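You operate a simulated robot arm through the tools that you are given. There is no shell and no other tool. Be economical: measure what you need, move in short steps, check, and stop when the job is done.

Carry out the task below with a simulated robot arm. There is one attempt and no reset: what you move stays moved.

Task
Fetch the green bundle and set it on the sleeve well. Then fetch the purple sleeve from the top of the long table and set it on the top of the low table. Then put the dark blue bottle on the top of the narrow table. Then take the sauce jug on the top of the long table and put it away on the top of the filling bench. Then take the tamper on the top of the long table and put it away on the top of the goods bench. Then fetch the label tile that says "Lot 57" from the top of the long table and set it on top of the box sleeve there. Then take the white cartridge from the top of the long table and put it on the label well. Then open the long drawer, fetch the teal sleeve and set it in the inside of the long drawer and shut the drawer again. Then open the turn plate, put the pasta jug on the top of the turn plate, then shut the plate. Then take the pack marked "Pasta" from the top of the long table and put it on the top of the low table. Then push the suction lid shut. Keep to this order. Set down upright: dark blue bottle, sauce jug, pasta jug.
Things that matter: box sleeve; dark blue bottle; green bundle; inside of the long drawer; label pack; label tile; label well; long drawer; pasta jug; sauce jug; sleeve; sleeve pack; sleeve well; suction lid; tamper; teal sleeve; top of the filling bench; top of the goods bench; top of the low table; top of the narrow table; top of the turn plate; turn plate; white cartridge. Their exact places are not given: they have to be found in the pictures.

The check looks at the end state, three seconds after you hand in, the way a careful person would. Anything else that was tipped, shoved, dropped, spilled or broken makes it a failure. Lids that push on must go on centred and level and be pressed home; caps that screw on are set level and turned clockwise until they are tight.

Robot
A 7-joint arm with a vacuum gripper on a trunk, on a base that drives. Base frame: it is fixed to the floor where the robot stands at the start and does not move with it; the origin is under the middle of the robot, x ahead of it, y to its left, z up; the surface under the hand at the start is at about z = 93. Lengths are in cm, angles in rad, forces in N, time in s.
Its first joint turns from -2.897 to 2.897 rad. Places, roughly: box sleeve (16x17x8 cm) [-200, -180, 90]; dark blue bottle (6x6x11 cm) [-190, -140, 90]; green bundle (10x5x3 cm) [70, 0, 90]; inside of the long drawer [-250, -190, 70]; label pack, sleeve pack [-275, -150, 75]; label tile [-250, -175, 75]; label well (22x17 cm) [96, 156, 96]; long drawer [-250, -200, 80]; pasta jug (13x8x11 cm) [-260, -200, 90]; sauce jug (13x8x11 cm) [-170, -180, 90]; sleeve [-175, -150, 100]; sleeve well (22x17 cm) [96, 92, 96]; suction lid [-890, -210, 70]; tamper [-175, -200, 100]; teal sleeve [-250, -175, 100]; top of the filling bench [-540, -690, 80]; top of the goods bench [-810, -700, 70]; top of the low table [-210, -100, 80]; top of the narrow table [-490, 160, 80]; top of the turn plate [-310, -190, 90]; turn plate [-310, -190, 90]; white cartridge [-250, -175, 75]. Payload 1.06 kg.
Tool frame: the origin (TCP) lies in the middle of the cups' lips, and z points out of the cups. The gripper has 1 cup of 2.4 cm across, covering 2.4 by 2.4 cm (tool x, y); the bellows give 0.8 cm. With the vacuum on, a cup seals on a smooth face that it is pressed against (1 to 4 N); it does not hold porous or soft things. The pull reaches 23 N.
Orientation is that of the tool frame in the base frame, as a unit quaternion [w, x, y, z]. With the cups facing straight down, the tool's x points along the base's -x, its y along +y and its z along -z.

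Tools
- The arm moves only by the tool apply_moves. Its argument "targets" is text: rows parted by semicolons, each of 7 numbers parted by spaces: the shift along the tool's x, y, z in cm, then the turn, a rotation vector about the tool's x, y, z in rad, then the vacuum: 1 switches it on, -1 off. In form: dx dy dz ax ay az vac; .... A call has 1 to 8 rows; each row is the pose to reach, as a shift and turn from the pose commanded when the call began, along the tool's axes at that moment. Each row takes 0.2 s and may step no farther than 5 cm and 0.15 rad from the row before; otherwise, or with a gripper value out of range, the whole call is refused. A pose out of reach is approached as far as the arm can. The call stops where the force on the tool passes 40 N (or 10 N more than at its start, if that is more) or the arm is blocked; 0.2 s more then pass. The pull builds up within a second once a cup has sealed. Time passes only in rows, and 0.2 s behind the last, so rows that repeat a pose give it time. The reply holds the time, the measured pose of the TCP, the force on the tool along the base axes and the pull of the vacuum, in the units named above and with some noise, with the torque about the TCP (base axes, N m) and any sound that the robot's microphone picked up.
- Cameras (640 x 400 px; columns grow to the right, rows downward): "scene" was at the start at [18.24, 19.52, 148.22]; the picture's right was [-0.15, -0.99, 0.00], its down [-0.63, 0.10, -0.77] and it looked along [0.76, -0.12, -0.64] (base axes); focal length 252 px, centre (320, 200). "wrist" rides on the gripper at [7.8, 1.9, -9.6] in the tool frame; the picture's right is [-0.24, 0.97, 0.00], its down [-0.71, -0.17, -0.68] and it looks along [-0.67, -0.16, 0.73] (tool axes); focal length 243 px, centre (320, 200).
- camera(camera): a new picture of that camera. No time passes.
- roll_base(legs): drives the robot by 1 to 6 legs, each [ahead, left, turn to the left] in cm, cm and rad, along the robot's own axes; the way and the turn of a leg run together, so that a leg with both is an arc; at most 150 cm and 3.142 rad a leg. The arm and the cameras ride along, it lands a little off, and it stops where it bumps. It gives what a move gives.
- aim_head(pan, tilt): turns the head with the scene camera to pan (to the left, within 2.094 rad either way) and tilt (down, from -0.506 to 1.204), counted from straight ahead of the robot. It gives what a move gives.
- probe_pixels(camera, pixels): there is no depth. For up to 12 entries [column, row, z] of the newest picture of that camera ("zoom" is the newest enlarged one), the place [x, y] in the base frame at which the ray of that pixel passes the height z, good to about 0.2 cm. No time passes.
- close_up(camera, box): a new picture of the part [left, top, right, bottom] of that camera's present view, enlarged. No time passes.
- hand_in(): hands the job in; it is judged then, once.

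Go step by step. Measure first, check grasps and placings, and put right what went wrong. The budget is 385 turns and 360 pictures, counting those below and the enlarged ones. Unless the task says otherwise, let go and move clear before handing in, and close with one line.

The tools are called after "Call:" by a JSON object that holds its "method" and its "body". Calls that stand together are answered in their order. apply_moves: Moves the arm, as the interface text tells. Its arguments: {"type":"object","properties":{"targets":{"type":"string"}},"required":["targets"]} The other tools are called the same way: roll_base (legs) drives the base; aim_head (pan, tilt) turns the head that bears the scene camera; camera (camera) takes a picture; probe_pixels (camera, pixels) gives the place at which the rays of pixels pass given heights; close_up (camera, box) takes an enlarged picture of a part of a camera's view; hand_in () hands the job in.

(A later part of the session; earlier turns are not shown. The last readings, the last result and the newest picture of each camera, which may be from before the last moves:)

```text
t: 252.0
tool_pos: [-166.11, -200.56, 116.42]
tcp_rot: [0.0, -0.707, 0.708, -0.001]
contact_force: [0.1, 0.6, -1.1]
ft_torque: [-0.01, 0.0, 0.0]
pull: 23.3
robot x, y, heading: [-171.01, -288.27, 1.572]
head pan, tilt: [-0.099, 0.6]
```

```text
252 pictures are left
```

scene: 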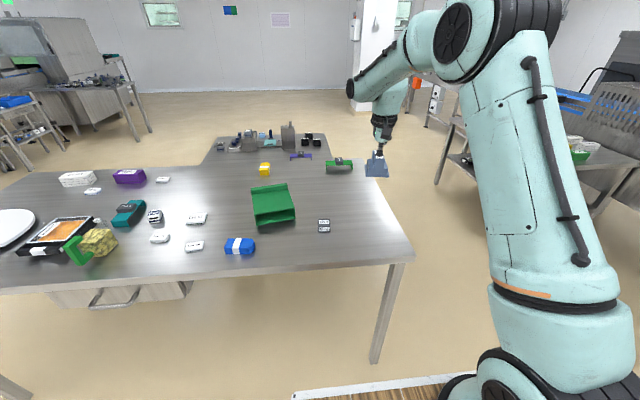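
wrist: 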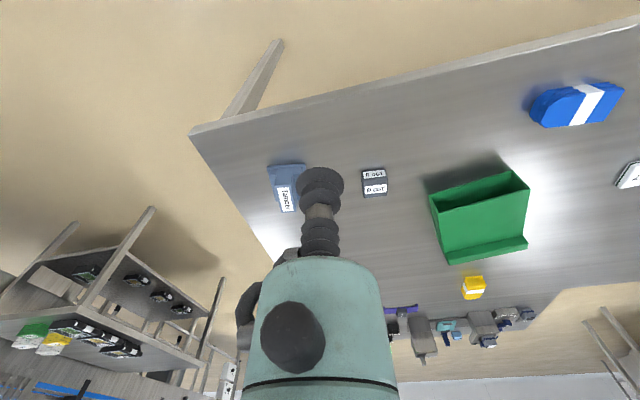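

The tamper is held. I'll tuck the arm in, back away, turn around and drive toward the benches.

Call:
{"method": "apply_moves", "body": {"targets": "4 0 0 0 0 0 1;8.5 0 0 0 0 0 1;13 0 0 0 0 0 1;17.5 0 0 0 0 0 1;22 0 0 0 0 0 1;26 0 0 0 0 0 1"}}

Call:
{"method": "roll_base", "body": {"legs": [[-60, 0, 0], [0, 0, 3.14], [70, -92, 0], [70, -92, 0], [60, -92, 0]]}}

Call:
{"method": "aim_head", "body": {"pan": -0.9, "tilt": 0.3}}

Call:
{"method": "camera", "body": {"camera": "scene"}}

```text
t: 253.4
tool_pos: [-166.13, -226.31, 116.56]
tcp_rot: [0.0, -0.706, 0.708, 0.0]
contact_force: [-0.1, 1.2, -1.8]
ft_torque: [0.0, 0.0, 0.0]
pull: 22.8
robot x, y, heading: [-171.03, -288.19, 1.572]
head pan, tilt: [-0.099, 0.6]
```

```text
t: 280.6
tool_pos: [-448.11, -620.17, 116.49]
tcp_rot: [0.0, 0.708, 0.707, -0.002]
contact_force: [0.0, -0.4, -0.9]
ft_torque: [0.05, 0.01, -0.04]
pull: 22.4
robot x, y, heading: [-443.02, -558.7, -1.577]
head pan, tilt: [-0.099, 0.6]
```

```text
t: 281.8
tool_pos: [-448.19, -620.1, 116.61]
tcp_rot: [-0.001, 0.708, 0.706, -0.001]
contact_force: [-0.9, 0.5, -0.9]
ft_torque: [0.03, 0.01, 0.01]
pull: 23.1
robot x, y, heading: [-442.9, -558.32, -1.57]
head pan, tilt: [-0.901, 0.3]
```

```text
251 pictures are left
```

scene: 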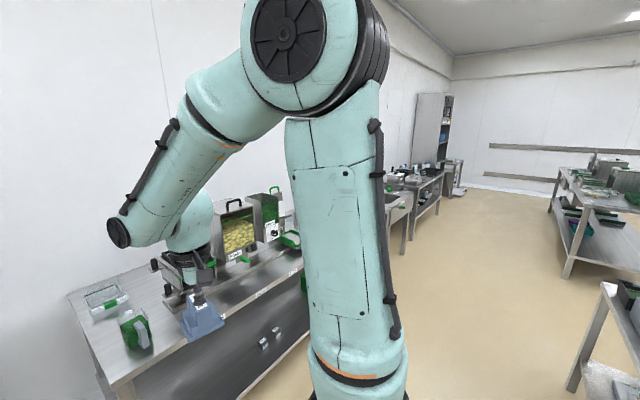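

Call:
{"method": "probe_pixels", "body": {"camera": "scene", "pixels": [[568, 278, 0], [570, 398, 0], [550, 210, 0], [440, 212, 0], [403, 253, 0]]}}

Call:
{"method": "close_up", "body": {"camera": "scene", "box": [370, 80, 498, 260]}}

```text
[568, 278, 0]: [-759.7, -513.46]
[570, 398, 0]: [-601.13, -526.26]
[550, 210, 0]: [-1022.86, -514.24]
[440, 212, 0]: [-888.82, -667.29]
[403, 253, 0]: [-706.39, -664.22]
```

```text
2.22 times, centred on (434, 170) of scene
```

zoom: 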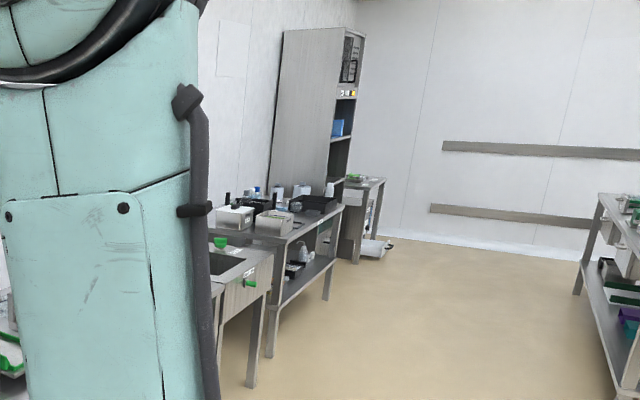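

The corridor is y −520…−660. I'll strafe along it at y ≈ −582 toward x ≈ −700 first, then look.

Call:
{"method": "roll_base", "body": {"legs": [[22, 0, 0], [0, -130, 0], [0, -130, 0]]}}

Call:
{"method": "aim_head", "body": {"pan": -0.5, "tilt": 0.4}}

Call:
{"method": "camera", "body": {"camera": "scene"}}

```text
t: 295.6
tool_pos: [-704.6, -637.94, 116.63]
tcp_rot: [0.0, 0.711, 0.703, -0.001]
contact_force: [0.6, 0.2, -1.8]
ft_torque: [0.0, 0.0, 0.03]
pull: 23.2
robot x, y, heading: [-699.36, -575.82, -1.581]
head pan, tilt: [-0.901, 0.3]
```

```text
t: 296.4
tool_pos: [-704.77, -637.96, 116.49]
tcp_rot: [0.0, 0.711, 0.704, -0.001]
contact_force: [-0.4, -0.1, -1.0]
ft_torque: [0.0, 0.01, 0.02]
pull: 23.0
robot x, y, heading: [-699.28, -576.09, -1.581]
head pan, tilt: [-0.499, 0.4]
```

```text
249 pictures are left
```

scene: 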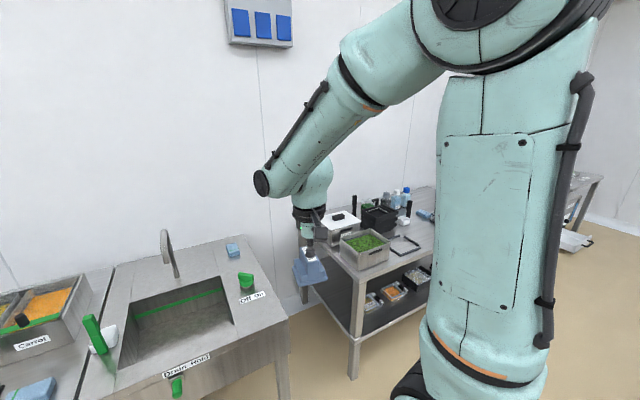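

The goods bench is next beyond the sink. I'll strafe another 105 cm.

Call:
{"method": "roll_base", "body": {"legs": [[0, -110, 0]]}}

Call:
{"method": "aim_head", "body": {"pan": -0.05, "tilt": 0.6}}

Call:
{"method": "camera", "body": {"camera": "scene"}}

```text
t: 302.0
tool_pos: [-814.15, -637.2, 116.55]
tcp_rot: [0.0, 0.708, 0.706, -0.002]
contact_force: [0.0, 0.4, -1.3]
ft_torque: [-0.03, -0.02, 0.01]
pull: 23.3
robot x, y, heading: [-809.33, -574.98, -1.575]
head pan, tilt: [-0.499, 0.4]
```

```text
t: 302.9
tool_pos: [-814.06, -637.11, 116.49]
tcp_rot: [-0.001, 0.709, 0.706, 0.0]
contact_force: [0.4, -0.2, -1.2]
ft_torque: [-0.02, 0.02, 0.0]
pull: 23.3
robot x, y, heading: [-809.25, -575.52, -1.576]
head pan, tilt: [-0.051, 0.6]
```

```text
248 pictures are left
```

scene: 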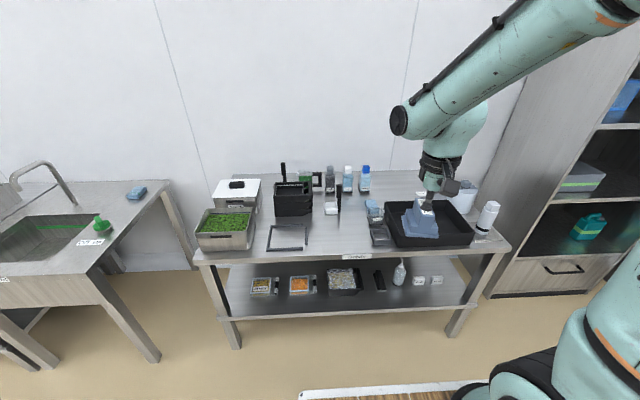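

I'll enlarge the goods bench to find a free spot.

Call:
{"method": "close_up", "body": {"camera": "scene", "box": [190, 160, 510, 280]}}

Call:
{"method": "probe_pixels", "body": {"camera": "scene", "pixels": [[196, 266, 74], [508, 252, 74], [340, 245, 74], [352, 232, 74], [370, 248, 74], [310, 250, 74], [330, 215, 74]]}}

```text
2.00 times, centred on (350, 220) of scene
```

zoom: 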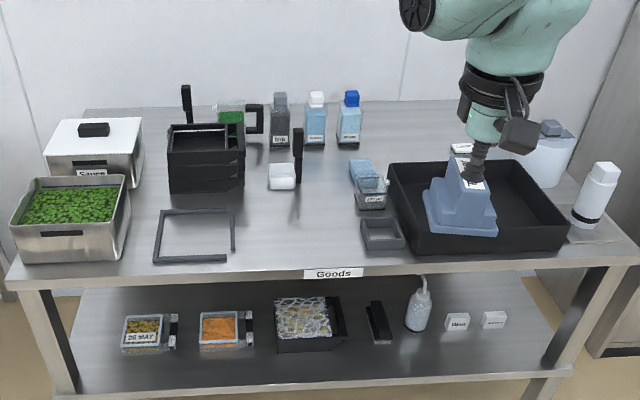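

```text
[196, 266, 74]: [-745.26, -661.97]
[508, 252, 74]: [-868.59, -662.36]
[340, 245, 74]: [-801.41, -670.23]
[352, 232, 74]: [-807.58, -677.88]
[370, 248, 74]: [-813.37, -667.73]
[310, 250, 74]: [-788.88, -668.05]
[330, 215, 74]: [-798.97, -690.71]
```

Free spot at about (−802, −677). I'll move the base 14 cm ahead and 8 cm left first.

Call:
{"method": "roll_base", "body": {"legs": [[14, 8, 0]]}}

Call:
{"method": "camera", "body": {"camera": "scene"}}

Call:
{"method": "close_up", "body": {"camera": "scene", "box": [220, 180, 460, 300]}}

```text
t: 304.4
tool_pos: [-806.03, -651.36, 116.34]
tcp_rot: [-0.001, 0.709, 0.705, -0.001]
contact_force: [0.3, 0.5, -0.9]
ft_torque: [-0.01, 0.0, -0.03]
pull: 23.0
robot x, y, heading: [-801.09, -589.52, -1.574]
head pan, tilt: [-0.051, 0.6]
```

```text
246 pictures are left
```

scene: 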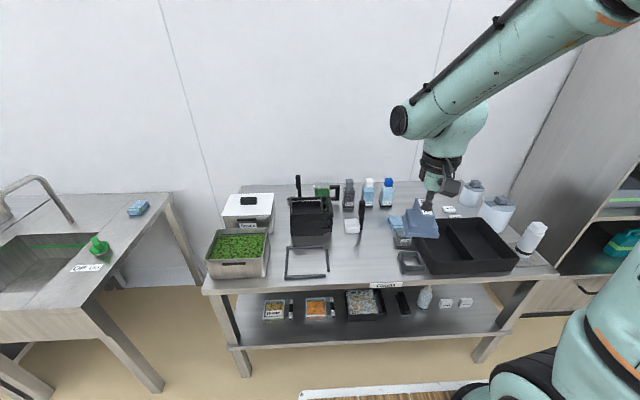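

```text
2.67 times, centred on (340, 240) of scene
```

zoom: 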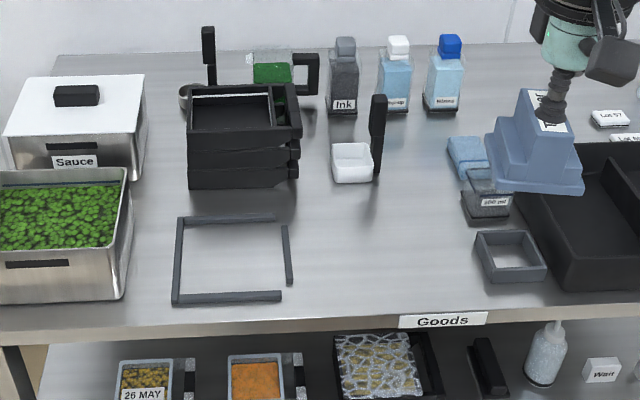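

Call:
{"method": "probe_pixels", "body": {"camera": "zoom", "pixels": [[390, 235, 72], [390, 235, 74], [390, 235, 76], [292, 260, 74], [475, 250, 74], [400, 318, 74], [345, 185, 74]]}}

```text
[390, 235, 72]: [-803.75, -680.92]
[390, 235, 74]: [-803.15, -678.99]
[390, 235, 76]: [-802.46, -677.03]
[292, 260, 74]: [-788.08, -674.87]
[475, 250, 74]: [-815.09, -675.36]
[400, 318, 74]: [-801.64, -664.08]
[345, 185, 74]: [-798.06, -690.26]
```

Target (−802, −677.5). I'll move over it and come down to z ≈ 87.

Call:
{"method": "apply_moves", "body": {"targets": "-4.5 0.7 0 0 0 0 1;-9 1.4 0 0 0 0 1;-13.5 2.1 0 0 0 0 1;-18 2.8 0 0 0 0 1;-22.5 3.5 0 0 0 0 1;-26.1 4.1 0 0 0 0 1;-26.1 4.1 4.5 0 0 0 1;-26.1 4.1 9 0 0 0 1"}}

Call:
{"method": "apply_moves", "body": {"targets": "0 0 4.5 0 0 0 1;0 0 9 0 0 0 1;0 0 13.5 0 0 0 1;0 0 18 0 0 0 1;0 0 20 0 0 0 1"}}

Call:
{"method": "camera", "body": {"camera": "scene"}}

Call:
{"method": "camera", "body": {"camera": "wrist"}}

```text
t: 306.2
tool_pos: [-802.02, -677.43, 107.62]
tcp_rot: [0.0, 0.709, 0.706, -0.002]
contact_force: [0.3, 0.0, 0.0]
ft_torque: [-0.01, 0.0, 0.01]
pull: 23.1
robot x, y, heading: [-800.97, -589.58, -1.575]
head pan, tilt: [-0.051, 0.6]
```

```text
t: 307.4
tool_pos: [-802.15, -677.41, 87.51]
tcp_rot: [0.0, 0.708, 0.706, -0.002]
contact_force: [0.8, 0.2, -1.1]
ft_torque: [0.01, 0.01, 0.02]
pull: 23.2
robot x, y, heading: [-801.1, -589.27, -1.576]
head pan, tilt: [-0.051, 0.6]
```

```text
244 pictures are left
```

scene: 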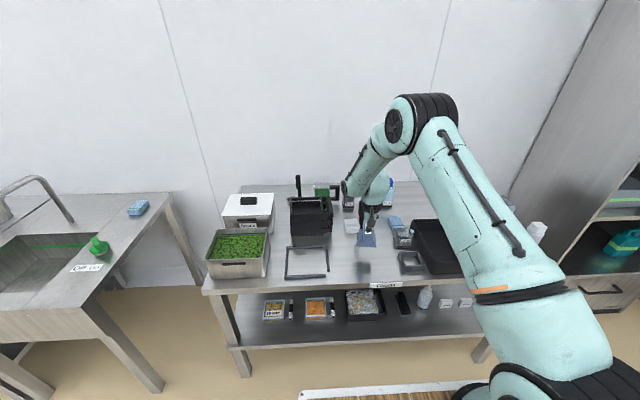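

```text
243 pictures are left
```

wrist: 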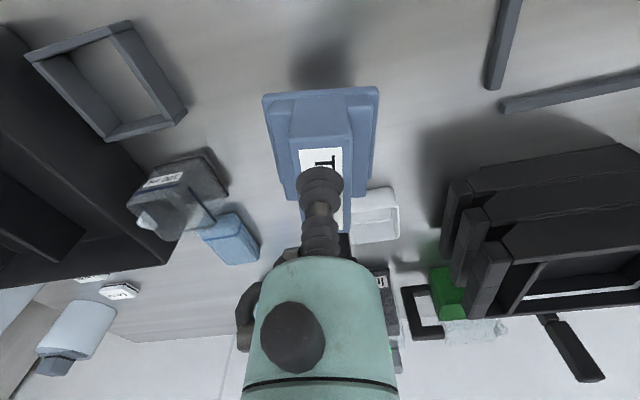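

Some margin is wanted from the white cup behind, so I'll come 2 cm back and lower in steps.

Call:
{"method": "apply_moves", "body": {"targets": "2 0 1 0 0 0 1;2 0 3 0 0 0 1;2 0 4.5 0 0 0 1;2 0 6 0 0 0 1"}}

Call:
{"method": "close_up", "body": {"camera": "scene", "box": [310, 180, 430, 290]}}

```text
t: 308.4
tool_pos: [-802.1, -675.38, 81.54]
tcp_rot: [0.0, 0.708, 0.706, -0.001]
contact_force: [0.3, 1.4, -1.2]
ft_torque: [-0.02, -0.01, -0.01]
pull: 23.0
robot x, y, heading: [-801.04, -589.06, -1.575]
head pan, tilt: [-0.051, 0.6]
```

```text
3.64 times, centred on (370, 235) of scene
```

zoom: 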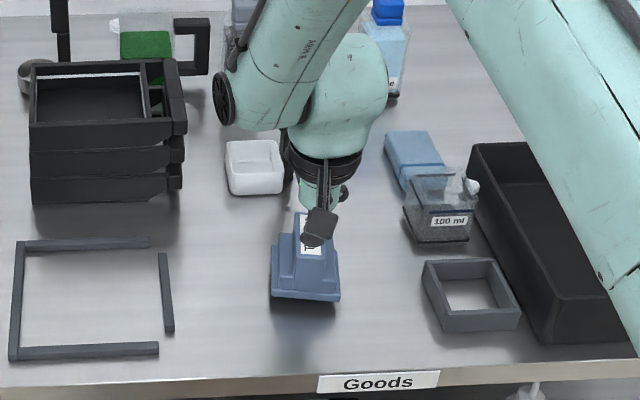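

Call:
{"method": "apply_moves", "body": {"targets": "0 0 0.6 0 0 0 1;0 0 1.2 0 0 0 1;0 0 1.8 0 0 0 1"}}

Call:
{"method": "apply_moves", "body": {"targets": "0 0 0.5 0 0 0 1;0 0 1 0 0 0 1"}}

```text
t: 309.2
tool_pos: [-802.16, -675.5, 79.97]
tcp_rot: [0.001, 0.708, 0.706, -0.002]
contact_force: [0.0, 1.4, 14.2]
ft_torque: [-0.02, -0.02, 0.01]
pull: 23.0
robot x, y, heading: [-801.02, -589.15, -1.574]
head pan, tilt: [-0.051, 0.6]
```

```text
t: 309.8
tool_pos: [-802.09, -675.61, 79.32]
tcp_rot: [0.001, 0.708, 0.706, -0.003]
contact_force: [-0.1, 0.2, 15.4]
ft_torque: [0.01, -0.02, 0.03]
pull: 23.0
robot x, y, heading: [-801.0, -589.5, -1.573]
head pan, tilt: [-0.051, 0.6]
stopped in row 2: the force on the tool passed its limit at 48 N (the readings are from after the stop); the commanded pose is now the measured one
```

It's down. I'll release and rise.

Call:
{"method": "apply_moves", "body": {"targets": "0 0 -0.3 0 0 0 -1;0 0 -0.3 0 0 0 -1;0 0 -0.3 0 0 0 -1;0 0 -0.5 0 0 0 -1;0 0 -2 0 0 0 -1;0 0 -6 0 0 0 -1;0 0 -11 0 0 0 -1;0 0 -16 0 0 0 -1"}}

Call:
{"method": "apply_moves", "body": {"targets": "0 0 -5 0 0 0 -1;0 0 -10 0 0 0 -1;0 0 -15 0 0 0 -1;0 0 -20 0 0 0 -1;4 0 -23 0 0 0 -1;8 0 -23 0 0 0 -1;12.5 0 -23 0 0 0 -1;17 0 -23 0 0 0 -1"}}

Call:
{"method": "camera", "body": {"camera": "scene"}}

```text
t: 311.6
tool_pos: [-802.11, -675.58, 95.04]
tcp_rot: [0.0, 0.708, 0.706, -0.002]
contact_force: [-0.3, -0.8, -0.7]
ft_torque: [0.03, 0.02, -0.01]
pull: 0.0
robot x, y, heading: [-801.22, -589.2, -1.572]
head pan, tilt: [-0.051, 0.6]
```

```text
t: 313.4
tool_pos: [-802.25, -658.39, 118.1]
tcp_rot: [0.0, 0.708, 0.706, -0.001]
contact_force: [0.1, -0.8, -0.1]
ft_torque: [0.02, -0.04, 0.01]
pull: 0.1
robot x, y, heading: [-801.29, -589.3, -1.576]
head pan, tilt: [-0.051, 0.6]
```

```text
241 pictures are left
```

scene: 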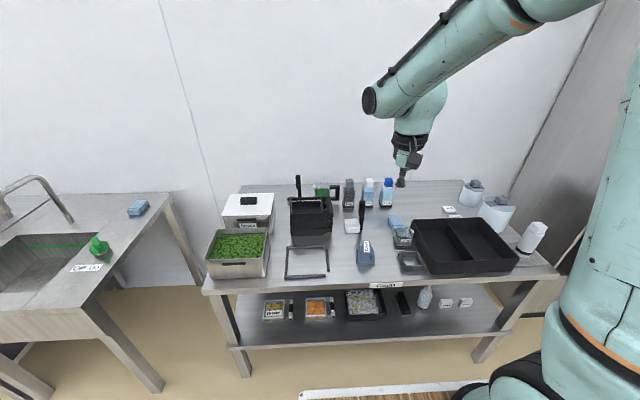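

The tamper stands on the goods bench. I'll return to the long table's −y side.

Call:
{"method": "roll_base", "body": {"legs": [[-8, 0, 0], [0, 125, 0], [0, 125, 0], [0, 125, 0], [-60, 40, 0], [0, 0, 3.14]]}}

```text
t: 342.8
tool_pos: [-378.73, -464.58, 118.24]
tcp_rot: [0.003, -0.673, 0.739, 0.001]
contact_force: [-0.3, -0.8, 0.1]
ft_torque: [-0.03, 0.0, 0.0]
pull: 0.0
robot x, y, heading: [-385.98, -533.23, 1.477]
head pan, tilt: [-0.051, 0.6]
```

Call:
{"method": "roll_base", "body": {"legs": [[0, 0, 0.094], [120, -80, 0], [118, -82, 0]]}}

Call:
{"method": "aim_head", "body": {"pan": 0.0, "tilt": 0.65}}

Call:
{"method": "camera", "body": {"camera": "scene"}}

Call:
{"method": "camera", "body": {"camera": "wrist"}}

```text
t: 357.2
tool_pos: [-225.44, -224.22, 118.21]
tcp_rot: [-0.003, 0.714, -0.7, -0.001]
contact_force: [-0.8, 0.4, -0.6]
ft_torque: [-0.02, -0.02, 0.03]
pull: 0.0
robot x, y, heading: [-224.87, -293.31, 1.598]
head pan, tilt: [-0.051, 0.6]
```

```text
t: 357.9
tool_pos: [-225.55, -224.32, 118.25]
tcp_rot: [-0.001, 0.714, -0.7, 0.0]
contact_force: [0.0, 0.1, 0.4]
ft_torque: [-0.01, 0.03, 0.02]
pull: 0.0
robot x, y, heading: [-225.24, -293.0, 1.59]
head pan, tilt: [0.0, 0.649]
```

```text
240 pictures are left
```

scene: 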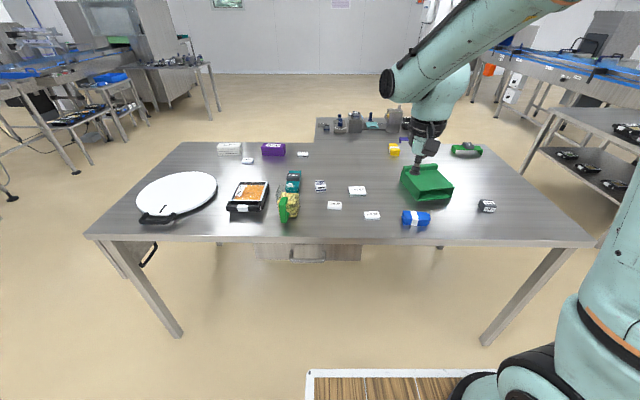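

```text
239 pictures are left
```

wrist: 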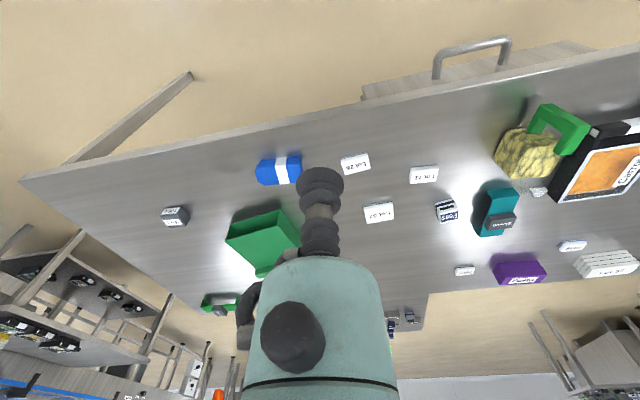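

Excellent overview. I'll enlarge to read the tiles and packs.

Call:
{"method": "close_up", "body": {"camera": "wrist", "box": [330, 140, 450, 230]}}

Call:
{"method": "close_up", "body": {"camera": "wrist", "box": [420, 170, 640, 290]}}

Call:
{"method": "close_up", "body": {"camera": "scene", "box": [210, 130, 400, 235]}}

Call:
{"method": "close_up", "body": {"camera": "scene", "box": [120, 130, 310, 290]}}

```text
4.44 times, centred on (390, 185) of wrist
```

zoom: 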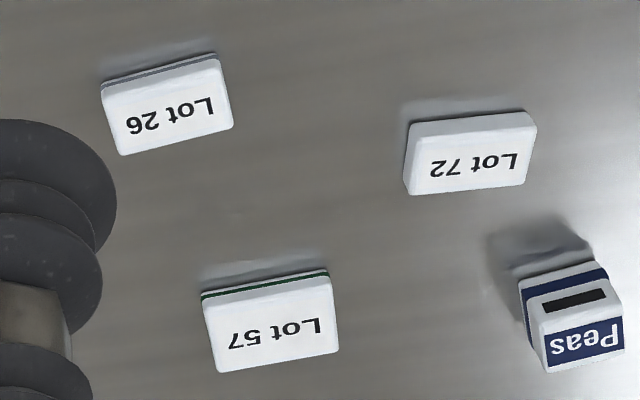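

```text
2.91 times, centred on (530, 230) of wrist
```

zoom: 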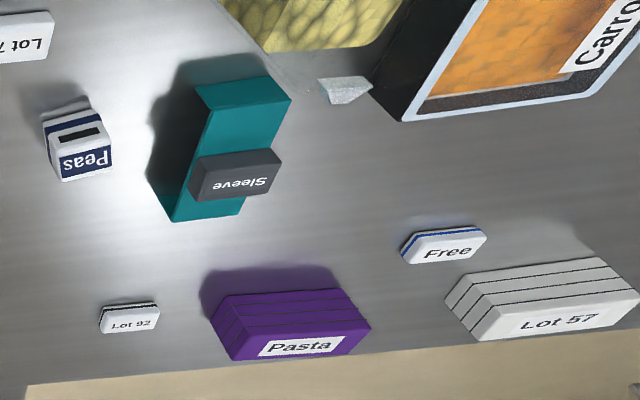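

```text
3.37 times, centred on (305, 182) of scene
```

zoom: 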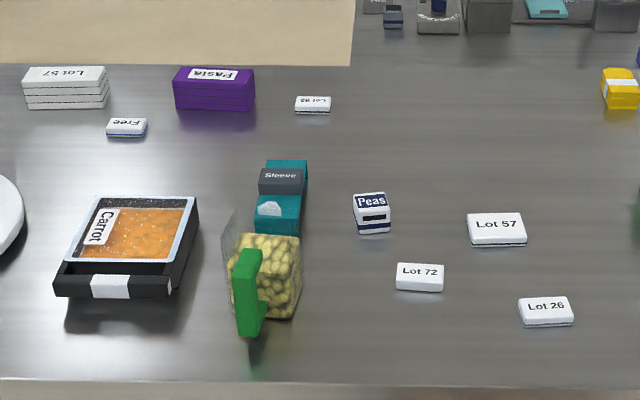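

```text
2.50 times, centred on (215, 210) of scene
```

zoom: 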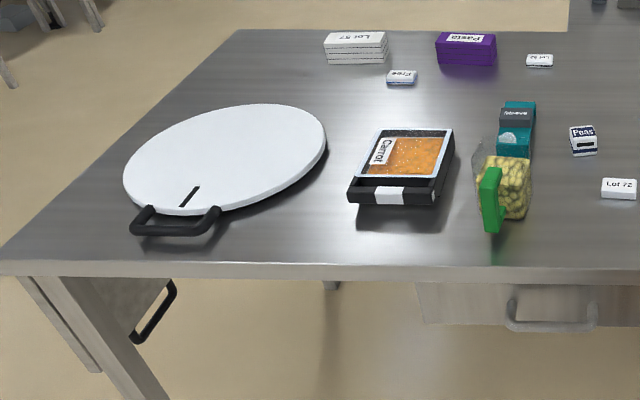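

The tile "Lot 57" is at wrist (379,213) / scene (357,189); the white cartridge is the "Peas" block. I'll triangulate the tile.

Call:
{"method": "probe_pixels", "body": {"camera": "wrist", "pixels": [[379.4, 213.2, 86], [379.4, 213.2, 87.5], [379.4, 213.2, 89]]}}

Call:
{"method": "probe_pixels", "body": {"camera": "scene", "pixels": [[357.5, 189.2, 86], [357.5, 189.2, 87.5], [357.5, 189.2, 89], [404, 168, 93], [435, 165, 93], [453, 186, 93], [413, 190, 93]]}}

Call:
{"method": "close_up", "body": {"camera": "scene", "box": [390, 150, 470, 210]}}

```text
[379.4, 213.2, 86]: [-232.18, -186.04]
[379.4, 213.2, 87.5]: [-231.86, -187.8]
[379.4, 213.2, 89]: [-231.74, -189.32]
```

```text
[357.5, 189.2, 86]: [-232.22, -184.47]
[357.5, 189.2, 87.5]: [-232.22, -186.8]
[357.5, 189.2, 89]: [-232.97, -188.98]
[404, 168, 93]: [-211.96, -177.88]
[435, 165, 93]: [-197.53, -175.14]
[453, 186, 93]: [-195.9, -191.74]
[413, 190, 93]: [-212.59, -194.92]
```

```text
6.67 times, centred on (430, 180) of scene
```

zoom: 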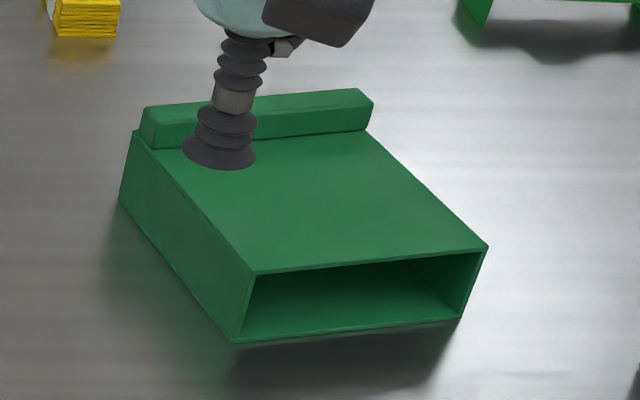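

Tile top at (−232.1, −187.2, ~87). It's too far from here, so I'll move the base 25 cm ahead.

Call:
{"method": "roll_base", "body": {"legs": [[25, 0, -0.02]]}}

Call:
{"method": "apply_moves", "body": {"targets": "-3 3 0 0 0 0 -1;-5 5 5 0 0 0 -1;-6 5 9 0 0 0 -1"}}

Call:
{"method": "camera", "body": {"camera": "scene"}}

Call:
{"method": "camera", "body": {"camera": "wrist"}}

```text
t: 359.7
tool_pos: [-224.31, -199.43, 118.32]
tcp_rot: [-0.002, 0.707, -0.707, -0.001]
contact_force: [-1.0, 0.6, 0.1]
ft_torque: [-0.02, 0.01, 0.0]
pull: 0.1
robot x, y, heading: [-225.15, -268.41, 1.574]
head pan, tilt: [0.0, 0.649]
```

```text
refused: row 2 steps farther than a row can; nothing moved
```

```text
233 pictures are left
```

scene: 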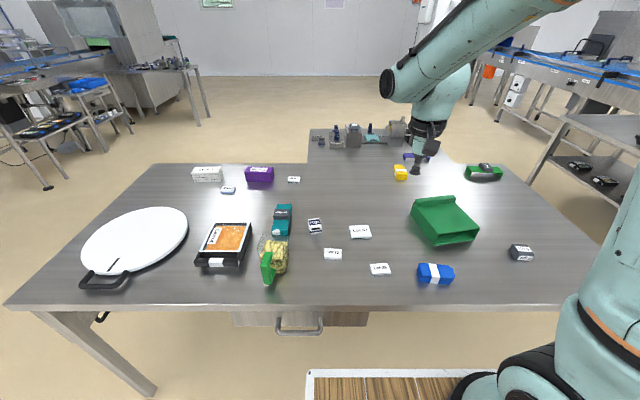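

```text
232 pictures are left
```

wrist: 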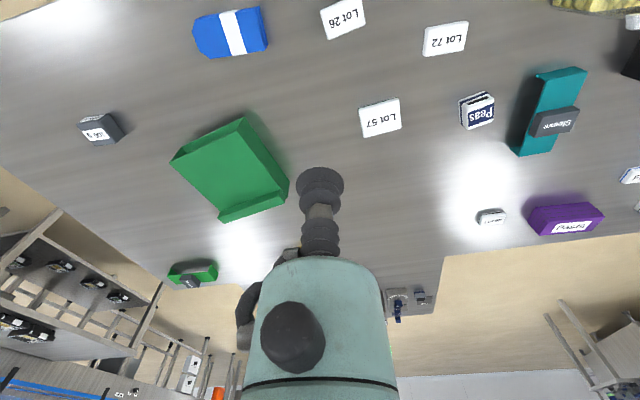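

I'll probe the tile, the box sleeve's top, the cartridge and others from this view.

Call:
{"method": "probe_pixels", "body": {"camera": "wrist", "pixels": [[380, 118, 86.5], [380, 118, 87.5], [476, 112, 89], [556, 121, 89], [205, 150, 93], [250, 195, 93], [183, 155, 93], [240, 125, 93]]}}

Call:
{"method": "probe_pixels", "body": {"camera": "scene", "pixels": [[360, 231, 86.5], [360, 231, 87.5], [315, 222, 89], [283, 213, 89], [440, 225, 93], [411, 200, 93], [479, 235, 93], [452, 197, 93], [435, 245, 93]]}}

```text
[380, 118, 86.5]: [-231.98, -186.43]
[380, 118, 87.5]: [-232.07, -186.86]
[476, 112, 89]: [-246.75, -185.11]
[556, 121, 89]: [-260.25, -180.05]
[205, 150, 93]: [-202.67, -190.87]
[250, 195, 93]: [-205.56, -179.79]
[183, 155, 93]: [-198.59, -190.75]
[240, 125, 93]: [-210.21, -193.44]
```

```text
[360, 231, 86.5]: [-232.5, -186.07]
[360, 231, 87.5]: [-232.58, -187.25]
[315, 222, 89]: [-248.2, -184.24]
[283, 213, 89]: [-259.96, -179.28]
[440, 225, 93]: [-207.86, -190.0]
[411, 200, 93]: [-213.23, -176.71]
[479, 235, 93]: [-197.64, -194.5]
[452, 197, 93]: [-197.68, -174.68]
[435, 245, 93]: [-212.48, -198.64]
```

Tile at (−232.2, −186.7). Moving above it.

Call:
{"method": "apply_moves", "body": {"targets": "-4 2.5 0 0 0 0 -1;-8 5 0 0 0 0 -1;-12.7 7.9 0 0 0 0 -1;-12.7 7.9 5 0 0 0 -1;-12.7 7.9 10 0 0 0 -1;-12.7 7.9 15 0 0 0 -1;-12.7 7.9 20 0 0 0 -1;-12.7 7.9 25 0 0 0 -1"}}

Call:
{"method": "close_up", "body": {"camera": "wrist", "box": [256, 80, 384, 200]}}

Call:
{"method": "probe_pixels", "body": {"camera": "zoom", "pixels": [[320, 200, 87.2]]}}

```text
refused: row 3 steps farther than a row can; nothing moved
```

```text
3.33 times, centred on (320, 140) of wrist
```

zoom: 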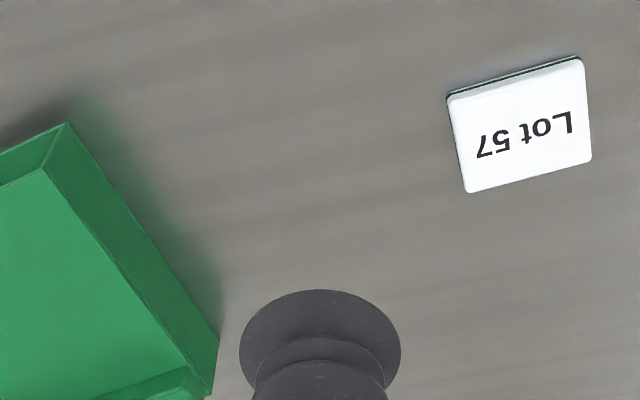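

```text
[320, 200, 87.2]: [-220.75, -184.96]
```

Call:
{"method": "apply_moves", "body": {"targets": "-4 2.5 0 0 0 0 -1;-8 5 0 0 0 0 -1;-12 7.4 0 0 0 0 -1;-12.7 7.9 4.5 0 0 0 -1;-12.7 7.9 9.5 0 0 0 -1;-12.7 7.9 14.5 0 0 0 -1;-12.7 7.9 19.5 0 0 0 -1;-12.7 7.9 24.5 0 0 0 -1"}}

Call:
{"method": "close_up", "body": {"camera": "wrist", "box": [256, 80, 384, 200]}}

Call:
{"method": "probe_pixels", "body": {"camera": "zoom", "pixels": [[320, 200, 87.2], [320, 100, 87.2]]}}

```text
t: 361.5
tool_pos: [-231.93, -186.61, 94.14]
tcp_rot: [-0.002, 0.708, -0.706, -0.002]
contact_force: [0.4, -0.2, -0.6]
ft_torque: [-0.01, 0.0, -0.03]
pull: 0.0
robot x, y, heading: [-225.52, -268.77, 1.572]
head pan, tilt: [0.0, 0.649]
```

```text
3.33 times, centred on (320, 140) of wrist
```

zoom: 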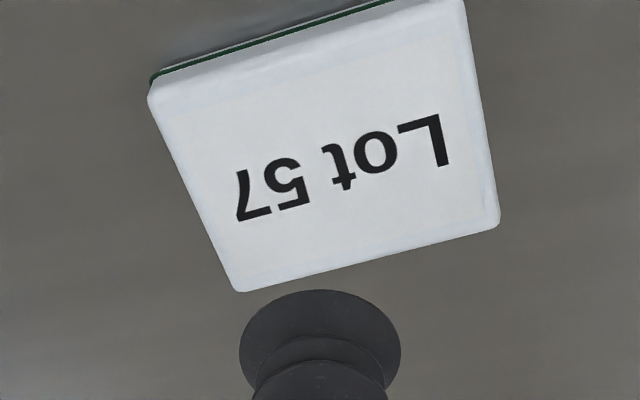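

```text
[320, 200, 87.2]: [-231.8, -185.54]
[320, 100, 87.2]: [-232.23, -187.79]
```

Centred. Descend with the vacuum on.

Call:
{"method": "apply_moves", "body": {"targets": "0 0.2 3 0 0 0 1;0 0.2 5 0 0 0 1;0 0.2 6 0 0 0 1;0 0.2 6.6 0 0 0 1;0 0.2 7 0 0 0 1;0 0.2 7 0 0 0 1"}}

```text
t: 362.9
tool_pos: [-232.36, -186.63, 86.89]
tcp_rot: [0.002, -0.707, 0.707, 0.001]
contact_force: [-0.7, 0.2, 0.1]
ft_torque: [-0.01, -0.05, -0.01]
pull: 22.9
robot x, y, heading: [-225.53, -268.31, 1.569]
head pan, tilt: [0.0, 0.649]
```

Sealed. I'll lift and carry the tile over the box sleeve.

Call:
{"method": "apply_moves", "body": {"targets": "0 0 -2 0 0 0 1;0 0 -6 0 0 0 1;0 0 -10.5 0 0 0 1;0 0 -15 0 0 0 1;0 0 -19 0 0 0 1"}}

Call:
{"method": "apply_moves", "body": {"targets": "0 -4.5 0 0 0 0 1;0 -9 0 0 0 0 1;0 -13.5 0 0 0 0 1;0.2 -18 0 0 0 0 1;0.3 -22.5 0 0 0 0 1;0.4 -26.8 0 0 0 0 1"}}

Call:
{"method": "camera", "body": {"camera": "wrist"}}

Call:
{"method": "camera", "body": {"camera": "scene"}}

```text
t: 364.1
tool_pos: [-232.68, -186.8, 105.95]
tcp_rot: [-0.001, 0.707, -0.707, -0.001]
contact_force: [0.2, -0.1, -0.7]
ft_torque: [-0.03, -0.02, -0.01]
pull: 23.4
robot x, y, heading: [-225.48, -268.07, 1.57]
head pan, tilt: [0.0, 0.649]
```

```text
t: 365.5
tool_pos: [-205.67, -187.16, 105.67]
tcp_rot: [-0.002, 0.708, -0.706, -0.001]
contact_force: [-0.3, 0.3, -0.1]
ft_torque: [0.0, -0.03, 0.03]
pull: 22.7
robot x, y, heading: [-225.36, -268.51, 1.572]
head pan, tilt: [0.0, 0.649]
```

```text
229 pictures are left
```

wrist: 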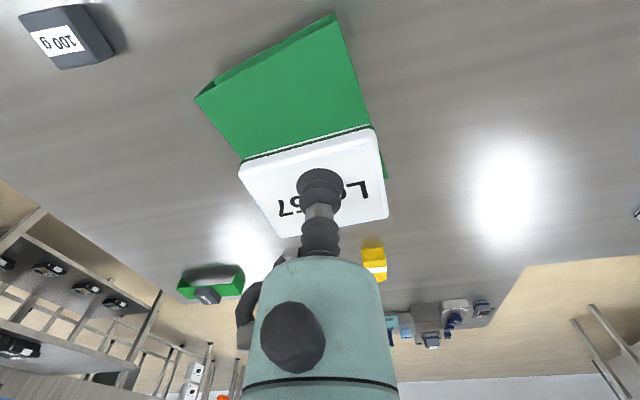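

```text
228 pictures are left
```

scene: 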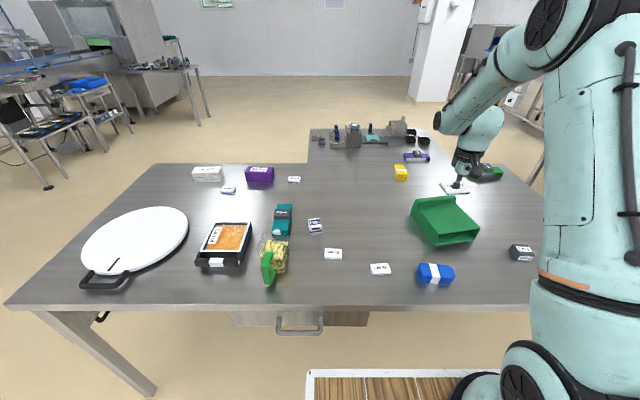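

I'll triangulate the box sleeve's top front corners.

Call:
{"method": "close_up", "body": {"camera": "scene", "box": [400, 180, 496, 255]}}

Call:
{"method": "probe_pixels", "body": {"camera": "wrist", "pixels": [[197, 97, 90], [197, 97, 92], [197, 97, 94], [335, 15, 90], [335, 15, 92], [335, 15, 94]]}}

```text
5.33 times, centred on (448, 218) of scene
```

zoom: 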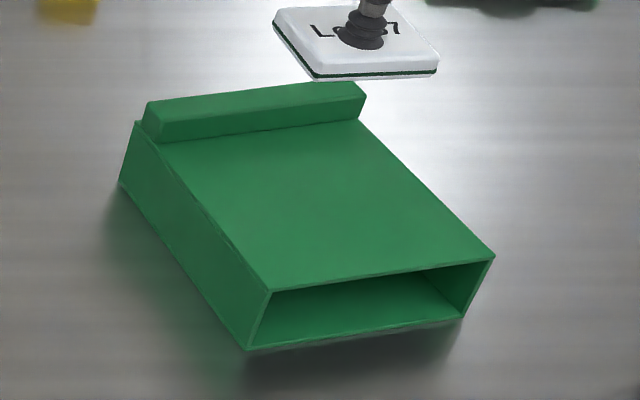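

```text
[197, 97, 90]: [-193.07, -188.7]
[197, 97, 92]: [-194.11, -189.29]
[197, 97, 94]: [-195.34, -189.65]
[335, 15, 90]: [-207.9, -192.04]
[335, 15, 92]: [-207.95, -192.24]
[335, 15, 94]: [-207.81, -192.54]
```

Call:
{"method": "probe_pixels", "body": {"camera": "zoom", "pixels": [[272, 292, 88], [272, 292, 90], [272, 292, 92], [494, 257, 88], [494, 257, 90], [494, 257, 92], [160, 140, 90], [360, 120, 90], [325, 210, 90]]}}

```text
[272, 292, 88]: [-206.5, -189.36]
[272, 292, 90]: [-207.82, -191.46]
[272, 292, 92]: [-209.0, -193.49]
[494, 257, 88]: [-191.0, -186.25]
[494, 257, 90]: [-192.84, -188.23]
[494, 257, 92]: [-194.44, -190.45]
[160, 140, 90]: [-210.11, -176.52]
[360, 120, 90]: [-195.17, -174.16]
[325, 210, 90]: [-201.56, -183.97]
```

The top is at z ≈ 90.5; flat area's centre ≈ (−201.6, −183.6). I'll go there and lower.

Call:
{"method": "apply_moves", "body": {"targets": "-1.7 -2.1 0 0 0 0 1;-3.4 -4.2 0 0 0 0 1;-3.4 -4.2 4 0 0 0 1;-3.4 -4.2 8 0 0 0 1;-3.4 -4.2 11 0 0 0 1"}}

Call:
{"method": "close_up", "body": {"camera": "scene", "box": [400, 180, 496, 255]}}

Call:
{"method": "camera", "body": {"camera": "wrist"}}

```text
t: 366.7
tool_pos: [-201.36, -183.49, 94.81]
tcp_rot: [0.002, -0.707, 0.708, 0.001]
contact_force: [0.7, -0.2, 1.1]
ft_torque: [0.01, 0.01, -0.02]
pull: 22.8
robot x, y, heading: [-225.22, -268.52, 1.573]
head pan, tilt: [0.0, 0.649]
```

```text
5.33 times, centred on (448, 218) of scene
```

zoom: 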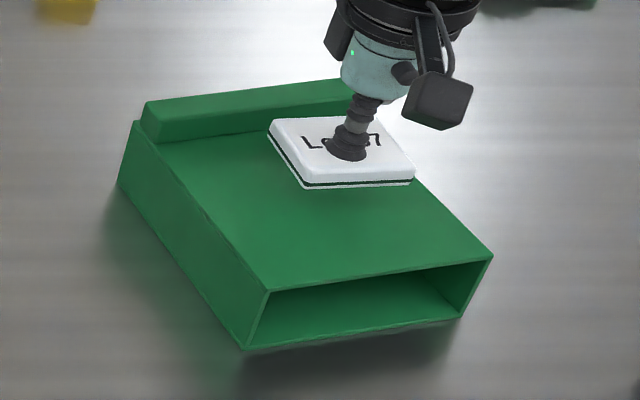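

```text
225 pictures are left
```

wrist: 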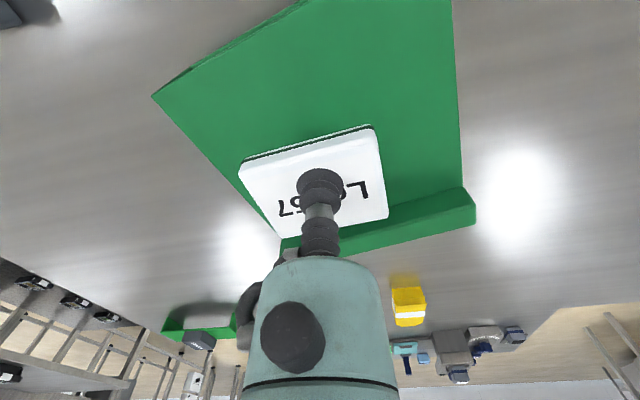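

Tile hovers over the middle of the top. Lower gently.

Call:
{"method": "apply_moves", "body": {"targets": "0.3 0 1 0 0 0 1;0.3 0 1.8 0 0 0 1;0.3 0 2.3 0 0 0 1"}}

Call:
{"method": "apply_moves", "body": {"targets": "0 0 0.3 0 0 0 1;0 0 0.6 0 0 0 1"}}

Call:
{"method": "close_up", "body": {"camera": "scene", "box": [400, 180, 496, 255]}}

```text
t: 367.5
tool_pos: [-201.48, -183.81, 92.5]
tcp_rot: [-0.002, 0.707, -0.707, -0.002]
contact_force: [0.3, -0.3, 0.6]
ft_torque: [0.0, 0.0, -0.03]
pull: 23.1
robot x, y, heading: [-225.44, -268.52, 1.566]
head pan, tilt: [0.0, 0.649]
```

```text
t: 368.1
tool_pos: [-201.43, -183.93, 91.99]
tcp_rot: [0.003, -0.707, 0.707, 0.002]
contact_force: [-1.8, -2.2, 15.9]
ft_torque: [-0.07, 0.01, 0.02]
pull: 22.7
robot x, y, heading: [-225.35, -268.52, 1.567]
head pan, tilt: [0.0, 0.649]
```

```text
5.33 times, centred on (448, 218) of scene
```

zoom: 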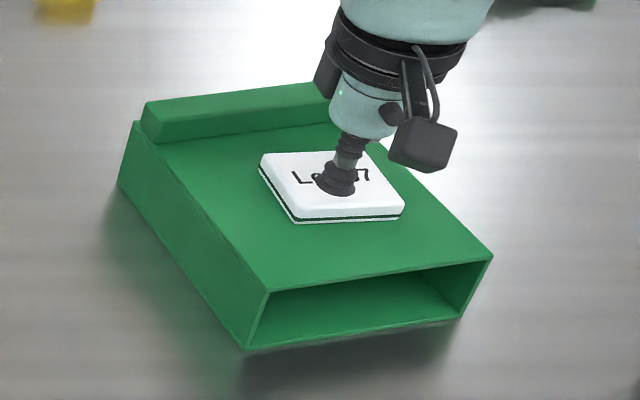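

The tile rests on the box sleeve. Release and rise.

Call:
{"method": "apply_moves", "body": {"targets": "0 0 -0.3 0 0 0 -1;0 0 -0.3 0 0 0 -1;0 0 -0.3 0 0 0 -1;0 0 -0.5 0 0 0 -1;0 0 -2 0 0 0 -1;0 0 -6 0 0 0 -1;0 0 -11 0 0 0 -1;0 0 -15 0 0 0 -1"}}

Call:
{"method": "camera", "body": {"camera": "scene"}}

```text
t: 369.9
tool_pos: [-201.58, -183.94, 106.97]
tcp_rot: [0.002, -0.707, 0.707, 0.0]
contact_force: [0.2, 0.2, -0.7]
ft_torque: [-0.03, 0.0, -0.01]
pull: 0.1
robot x, y, heading: [-225.26, -268.65, 1.572]
head pan, tilt: [0.0, 0.649]
```

```text
223 pictures are left
```

scene: 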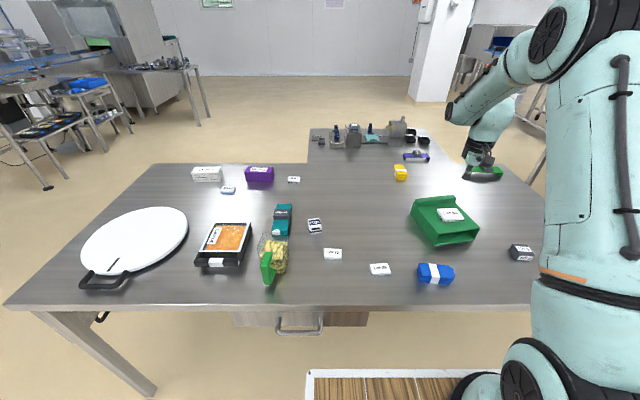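

Tile placed. Next the white "Peas" cartridge near (−247.5, −184.7). I'll move the cup near it.

Call:
{"method": "apply_moves", "body": {"targets": "0.6 4.7 0 0 0 0 -1;1.2 9.4 0 0 0 0 -1;1.8 14.1 0 0 0 0 -1;2.4 18.8 0 0 0 0 -1;3 23.5 0 0 0 0 -1;3.6 28.2 0 0 0 0 -1;4.2 32.9 0 0 0 0 -1;4.8 37.6 0 0 0 0 -1"}}

Call:
{"method": "camera", "body": {"camera": "wrist"}}

Call:
{"method": "close_up", "body": {"camera": "wrist", "box": [340, 80, 500, 200]}}

Call:
{"method": "close_up", "body": {"camera": "scene", "box": [295, 205, 335, 240]}}

```text
t: 371.7
tool_pos: [-238.75, -188.98, 106.82]
tcp_rot: [-0.003, 0.707, -0.707, -0.002]
contact_force: [0.5, 0.4, -0.4]
ft_torque: [0.01, 0.03, 0.0]
pull: 0.1
robot x, y, heading: [-225.22, -268.52, 1.568]
head pan, tilt: [0.0, 0.649]
```

```text
222 pictures are left
```

wrist: 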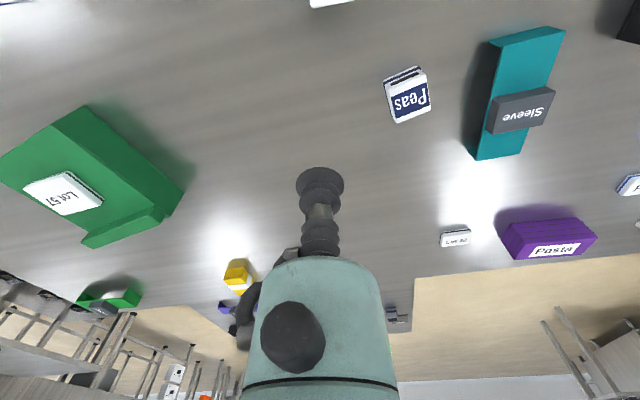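

```text
3.33 times, centred on (420, 140) of wrist
```

zoom: 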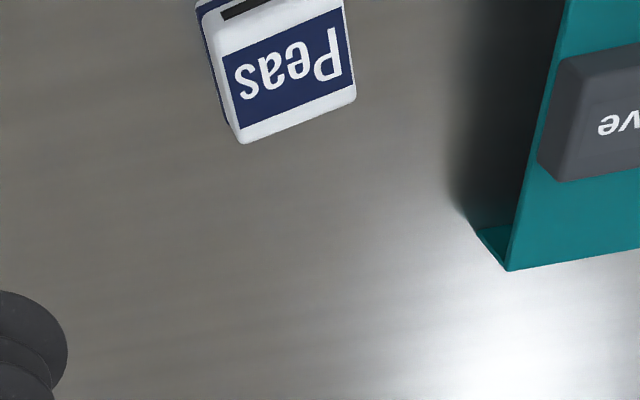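

```text
11.43 times, centred on (315, 222) of scene
```

zoom: 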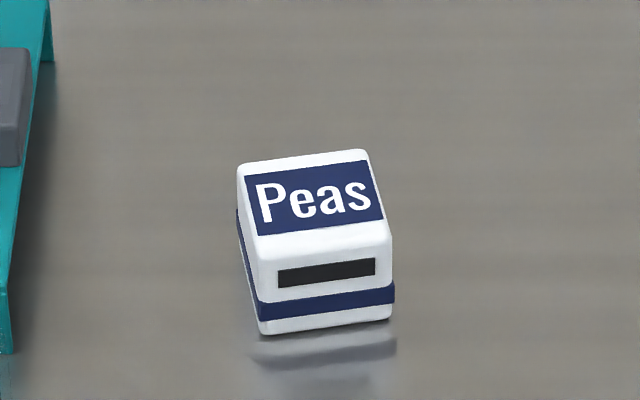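

Call:
{"method": "probe_pixels", "body": {"camera": "wrist", "pixels": [[411, 103.4, 88], [411, 103.4, 90], [411, 103.4, 92]]}}

Call:
{"method": "probe_pixels", "body": {"camera": "scene", "pixels": [[314.4, 222.2, 88], [314.4, 222.2, 90], [314.4, 222.2, 92]]}}

```text
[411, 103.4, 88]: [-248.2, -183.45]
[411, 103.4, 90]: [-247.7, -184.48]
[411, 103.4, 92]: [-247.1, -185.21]
```

```text
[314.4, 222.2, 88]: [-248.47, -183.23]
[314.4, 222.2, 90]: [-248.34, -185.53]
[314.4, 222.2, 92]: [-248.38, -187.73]
```

Cartridge top at (−248.3, −183.7, ~88.5). Moving above it.

Call:
{"method": "apply_moves", "body": {"targets": "-2.4 4.2 0 0 0 0 -1;-5.3 8 1 0 0 0 -1;-5.3 9.6 5 0 0 0 -1;-5.3 9.6 10 0 0 0 -1;-5.3 9.6 13.5 0 0 0 -1"}}

Call:
{"method": "close_up", "body": {"camera": "wrist", "box": [256, 80, 384, 200]}}

Call:
{"method": "probe_pixels", "body": {"camera": "zoom", "pixels": [[320, 200, 88.4], [320, 100, 88.4], [400, 200, 88.4]]}}

```text
t: 372.9
tool_pos: [-248.52, -183.42, 93.57]
tcp_rot: [-0.003, 0.708, -0.707, -0.001]
contact_force: [-0.2, 0.5, 1.1]
ft_torque: [0.02, 0.0, -0.02]
pull: 0.0
robot x, y, heading: [-225.24, -268.53, 1.571]
head pan, tilt: [0.0, 0.649]
```

```text
3.33 times, centred on (320, 140) of wrist
```

zoom: 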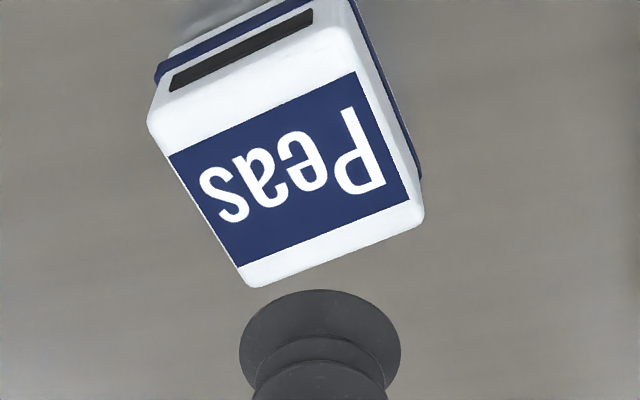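

```text
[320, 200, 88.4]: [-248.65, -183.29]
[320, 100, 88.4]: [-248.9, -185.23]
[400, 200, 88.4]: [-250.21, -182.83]
```

Call:
{"method": "apply_moves", "body": {"targets": "0.4 -0.4 2 0 0 0 1;0.4 -0.4 3.8 0 0 0 1;0.4 -0.4 4.8 0 0 0 1;0.4 -0.4 5.4 0 0 0 1;0.4 -0.4 5.8 0 0 0 1;0.4 -0.4 5.8 0 0 0 1"}}

```text
t: 374.3
tool_pos: [-248.15, -183.78, 87.82]
tcp_rot: [-0.003, 0.707, -0.707, -0.002]
contact_force: [6.0, 5.1, 21.9]
ft_torque: [-0.03, 0.04, 0.02]
pull: 23.1
robot x, y, heading: [-225.27, -268.49, 1.573]
head pan, tilt: [0.0, 0.649]
```

Sealed. Lift, tuck, and drive round through the aisle toward the label well.

Call:
{"method": "apply_moves", "body": {"targets": "0 0 -2 0 0 0 1;0 0 -6 0 0 0 1;0 0 -10.5 0 0 0 1;0 0 -15 0 0 0 1;0 0 -19.5 0 0 0 1;0 0 -24 0 0 0 1;0 0 -28 0 0 0 1"}}

Call:
{"method": "apply_moves", "body": {"targets": "4.5 -2 0 0 0 0 1;9 -4 0 0 0 0 1;13.5 -8 0 0 0 0 1;18 -10 0 0 0 0 1;20 -14 0 0 0 0 1;20 -18.5 0 0 0 0 1;20 -23 0 0 0 0 1"}}

Call:
{"method": "roll_base", "body": {"legs": [[-20, 0, 0], [0, -132, 0], [140, 0, 0], [140, 0, 0]]}}

Call:
{"method": "aim_head", "body": {"pan": 0.0, "tilt": 0.35}}

Call:
{"method": "camera", "body": {"camera": "scene"}}

```text
t: 375.9
tool_pos: [-248.17, -183.85, 115.72]
tcp_rot: [-0.003, 0.708, -0.706, 0.0]
contact_force: [0.3, 0.7, -1.0]
ft_torque: [-0.02, 0.0, -0.01]
pull: 22.6
robot x, y, heading: [-225.5, -268.44, 1.57]
head pan, tilt: [0.0, 0.649]
```

```text
refused: row 3 steps farther than a row can; nothing moved
```

```text
t: 396.9
tool_pos: [-121.08, 75.25, 115.64]
tcp_rot: [-0.002, 0.713, -0.701, -0.002]
contact_force: [-0.1, 0.3, -0.8]
ft_torque: [0.02, 0.0, 0.0]
pull: 23.2
robot x, y, heading: [-96.9, -9.03, 1.586]
head pan, tilt: [0.0, 0.649]
```

```text
t: 397.7
tool_pos: [-120.95, 75.29, 115.66]
tcp_rot: [-0.003, 0.713, -0.701, -0.002]
contact_force: [-0.1, -0.3, -0.8]
ft_torque: [-0.03, 0.02, -0.02]
pull: 23.0
robot x, y, heading: [-97.07, -8.92, 1.588]
head pan, tilt: [0.0, 0.351]
```

```text
218 pictures are left
```

scene: 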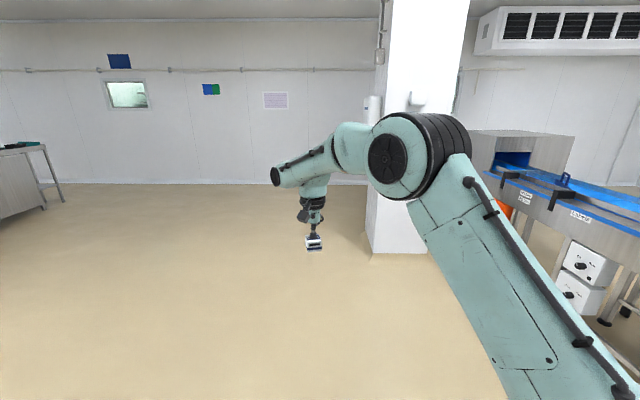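

Call:
{"method": "probe_pixels", "body": {"camera": "scene", "pixels": [[372, 252, 0], [428, 252, 0], [640, 215, 93]]}}

Call:
{"method": "apply_moves", "body": {"targets": "4 -2 0 0 0 0 1;8 -4 0 0 0 0 1;12 -6 0 0 0 0 1;15.5 -9 0 0 0 0 1;18 -13 0 0 0 0 1;20 -17 0 0 0 0 1;20 -21 0 0 0 0 1;20 -24 0 0 0 0 1"}}

```text
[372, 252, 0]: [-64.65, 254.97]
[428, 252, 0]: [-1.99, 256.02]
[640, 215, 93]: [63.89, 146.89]
```

```text
t: 399.5
tool_pos: [-96.7, 55.82, 115.6]
tcp_rot: [-0.002, 0.714, -0.7, -0.003]
contact_force: [-0.5, 0.2, -1.1]
ft_torque: [-0.01, -0.01, 0.02]
pull: 23.2
robot x, y, heading: [-96.56, -8.84, 1.585]
head pan, tilt: [0.0, 0.351]
```

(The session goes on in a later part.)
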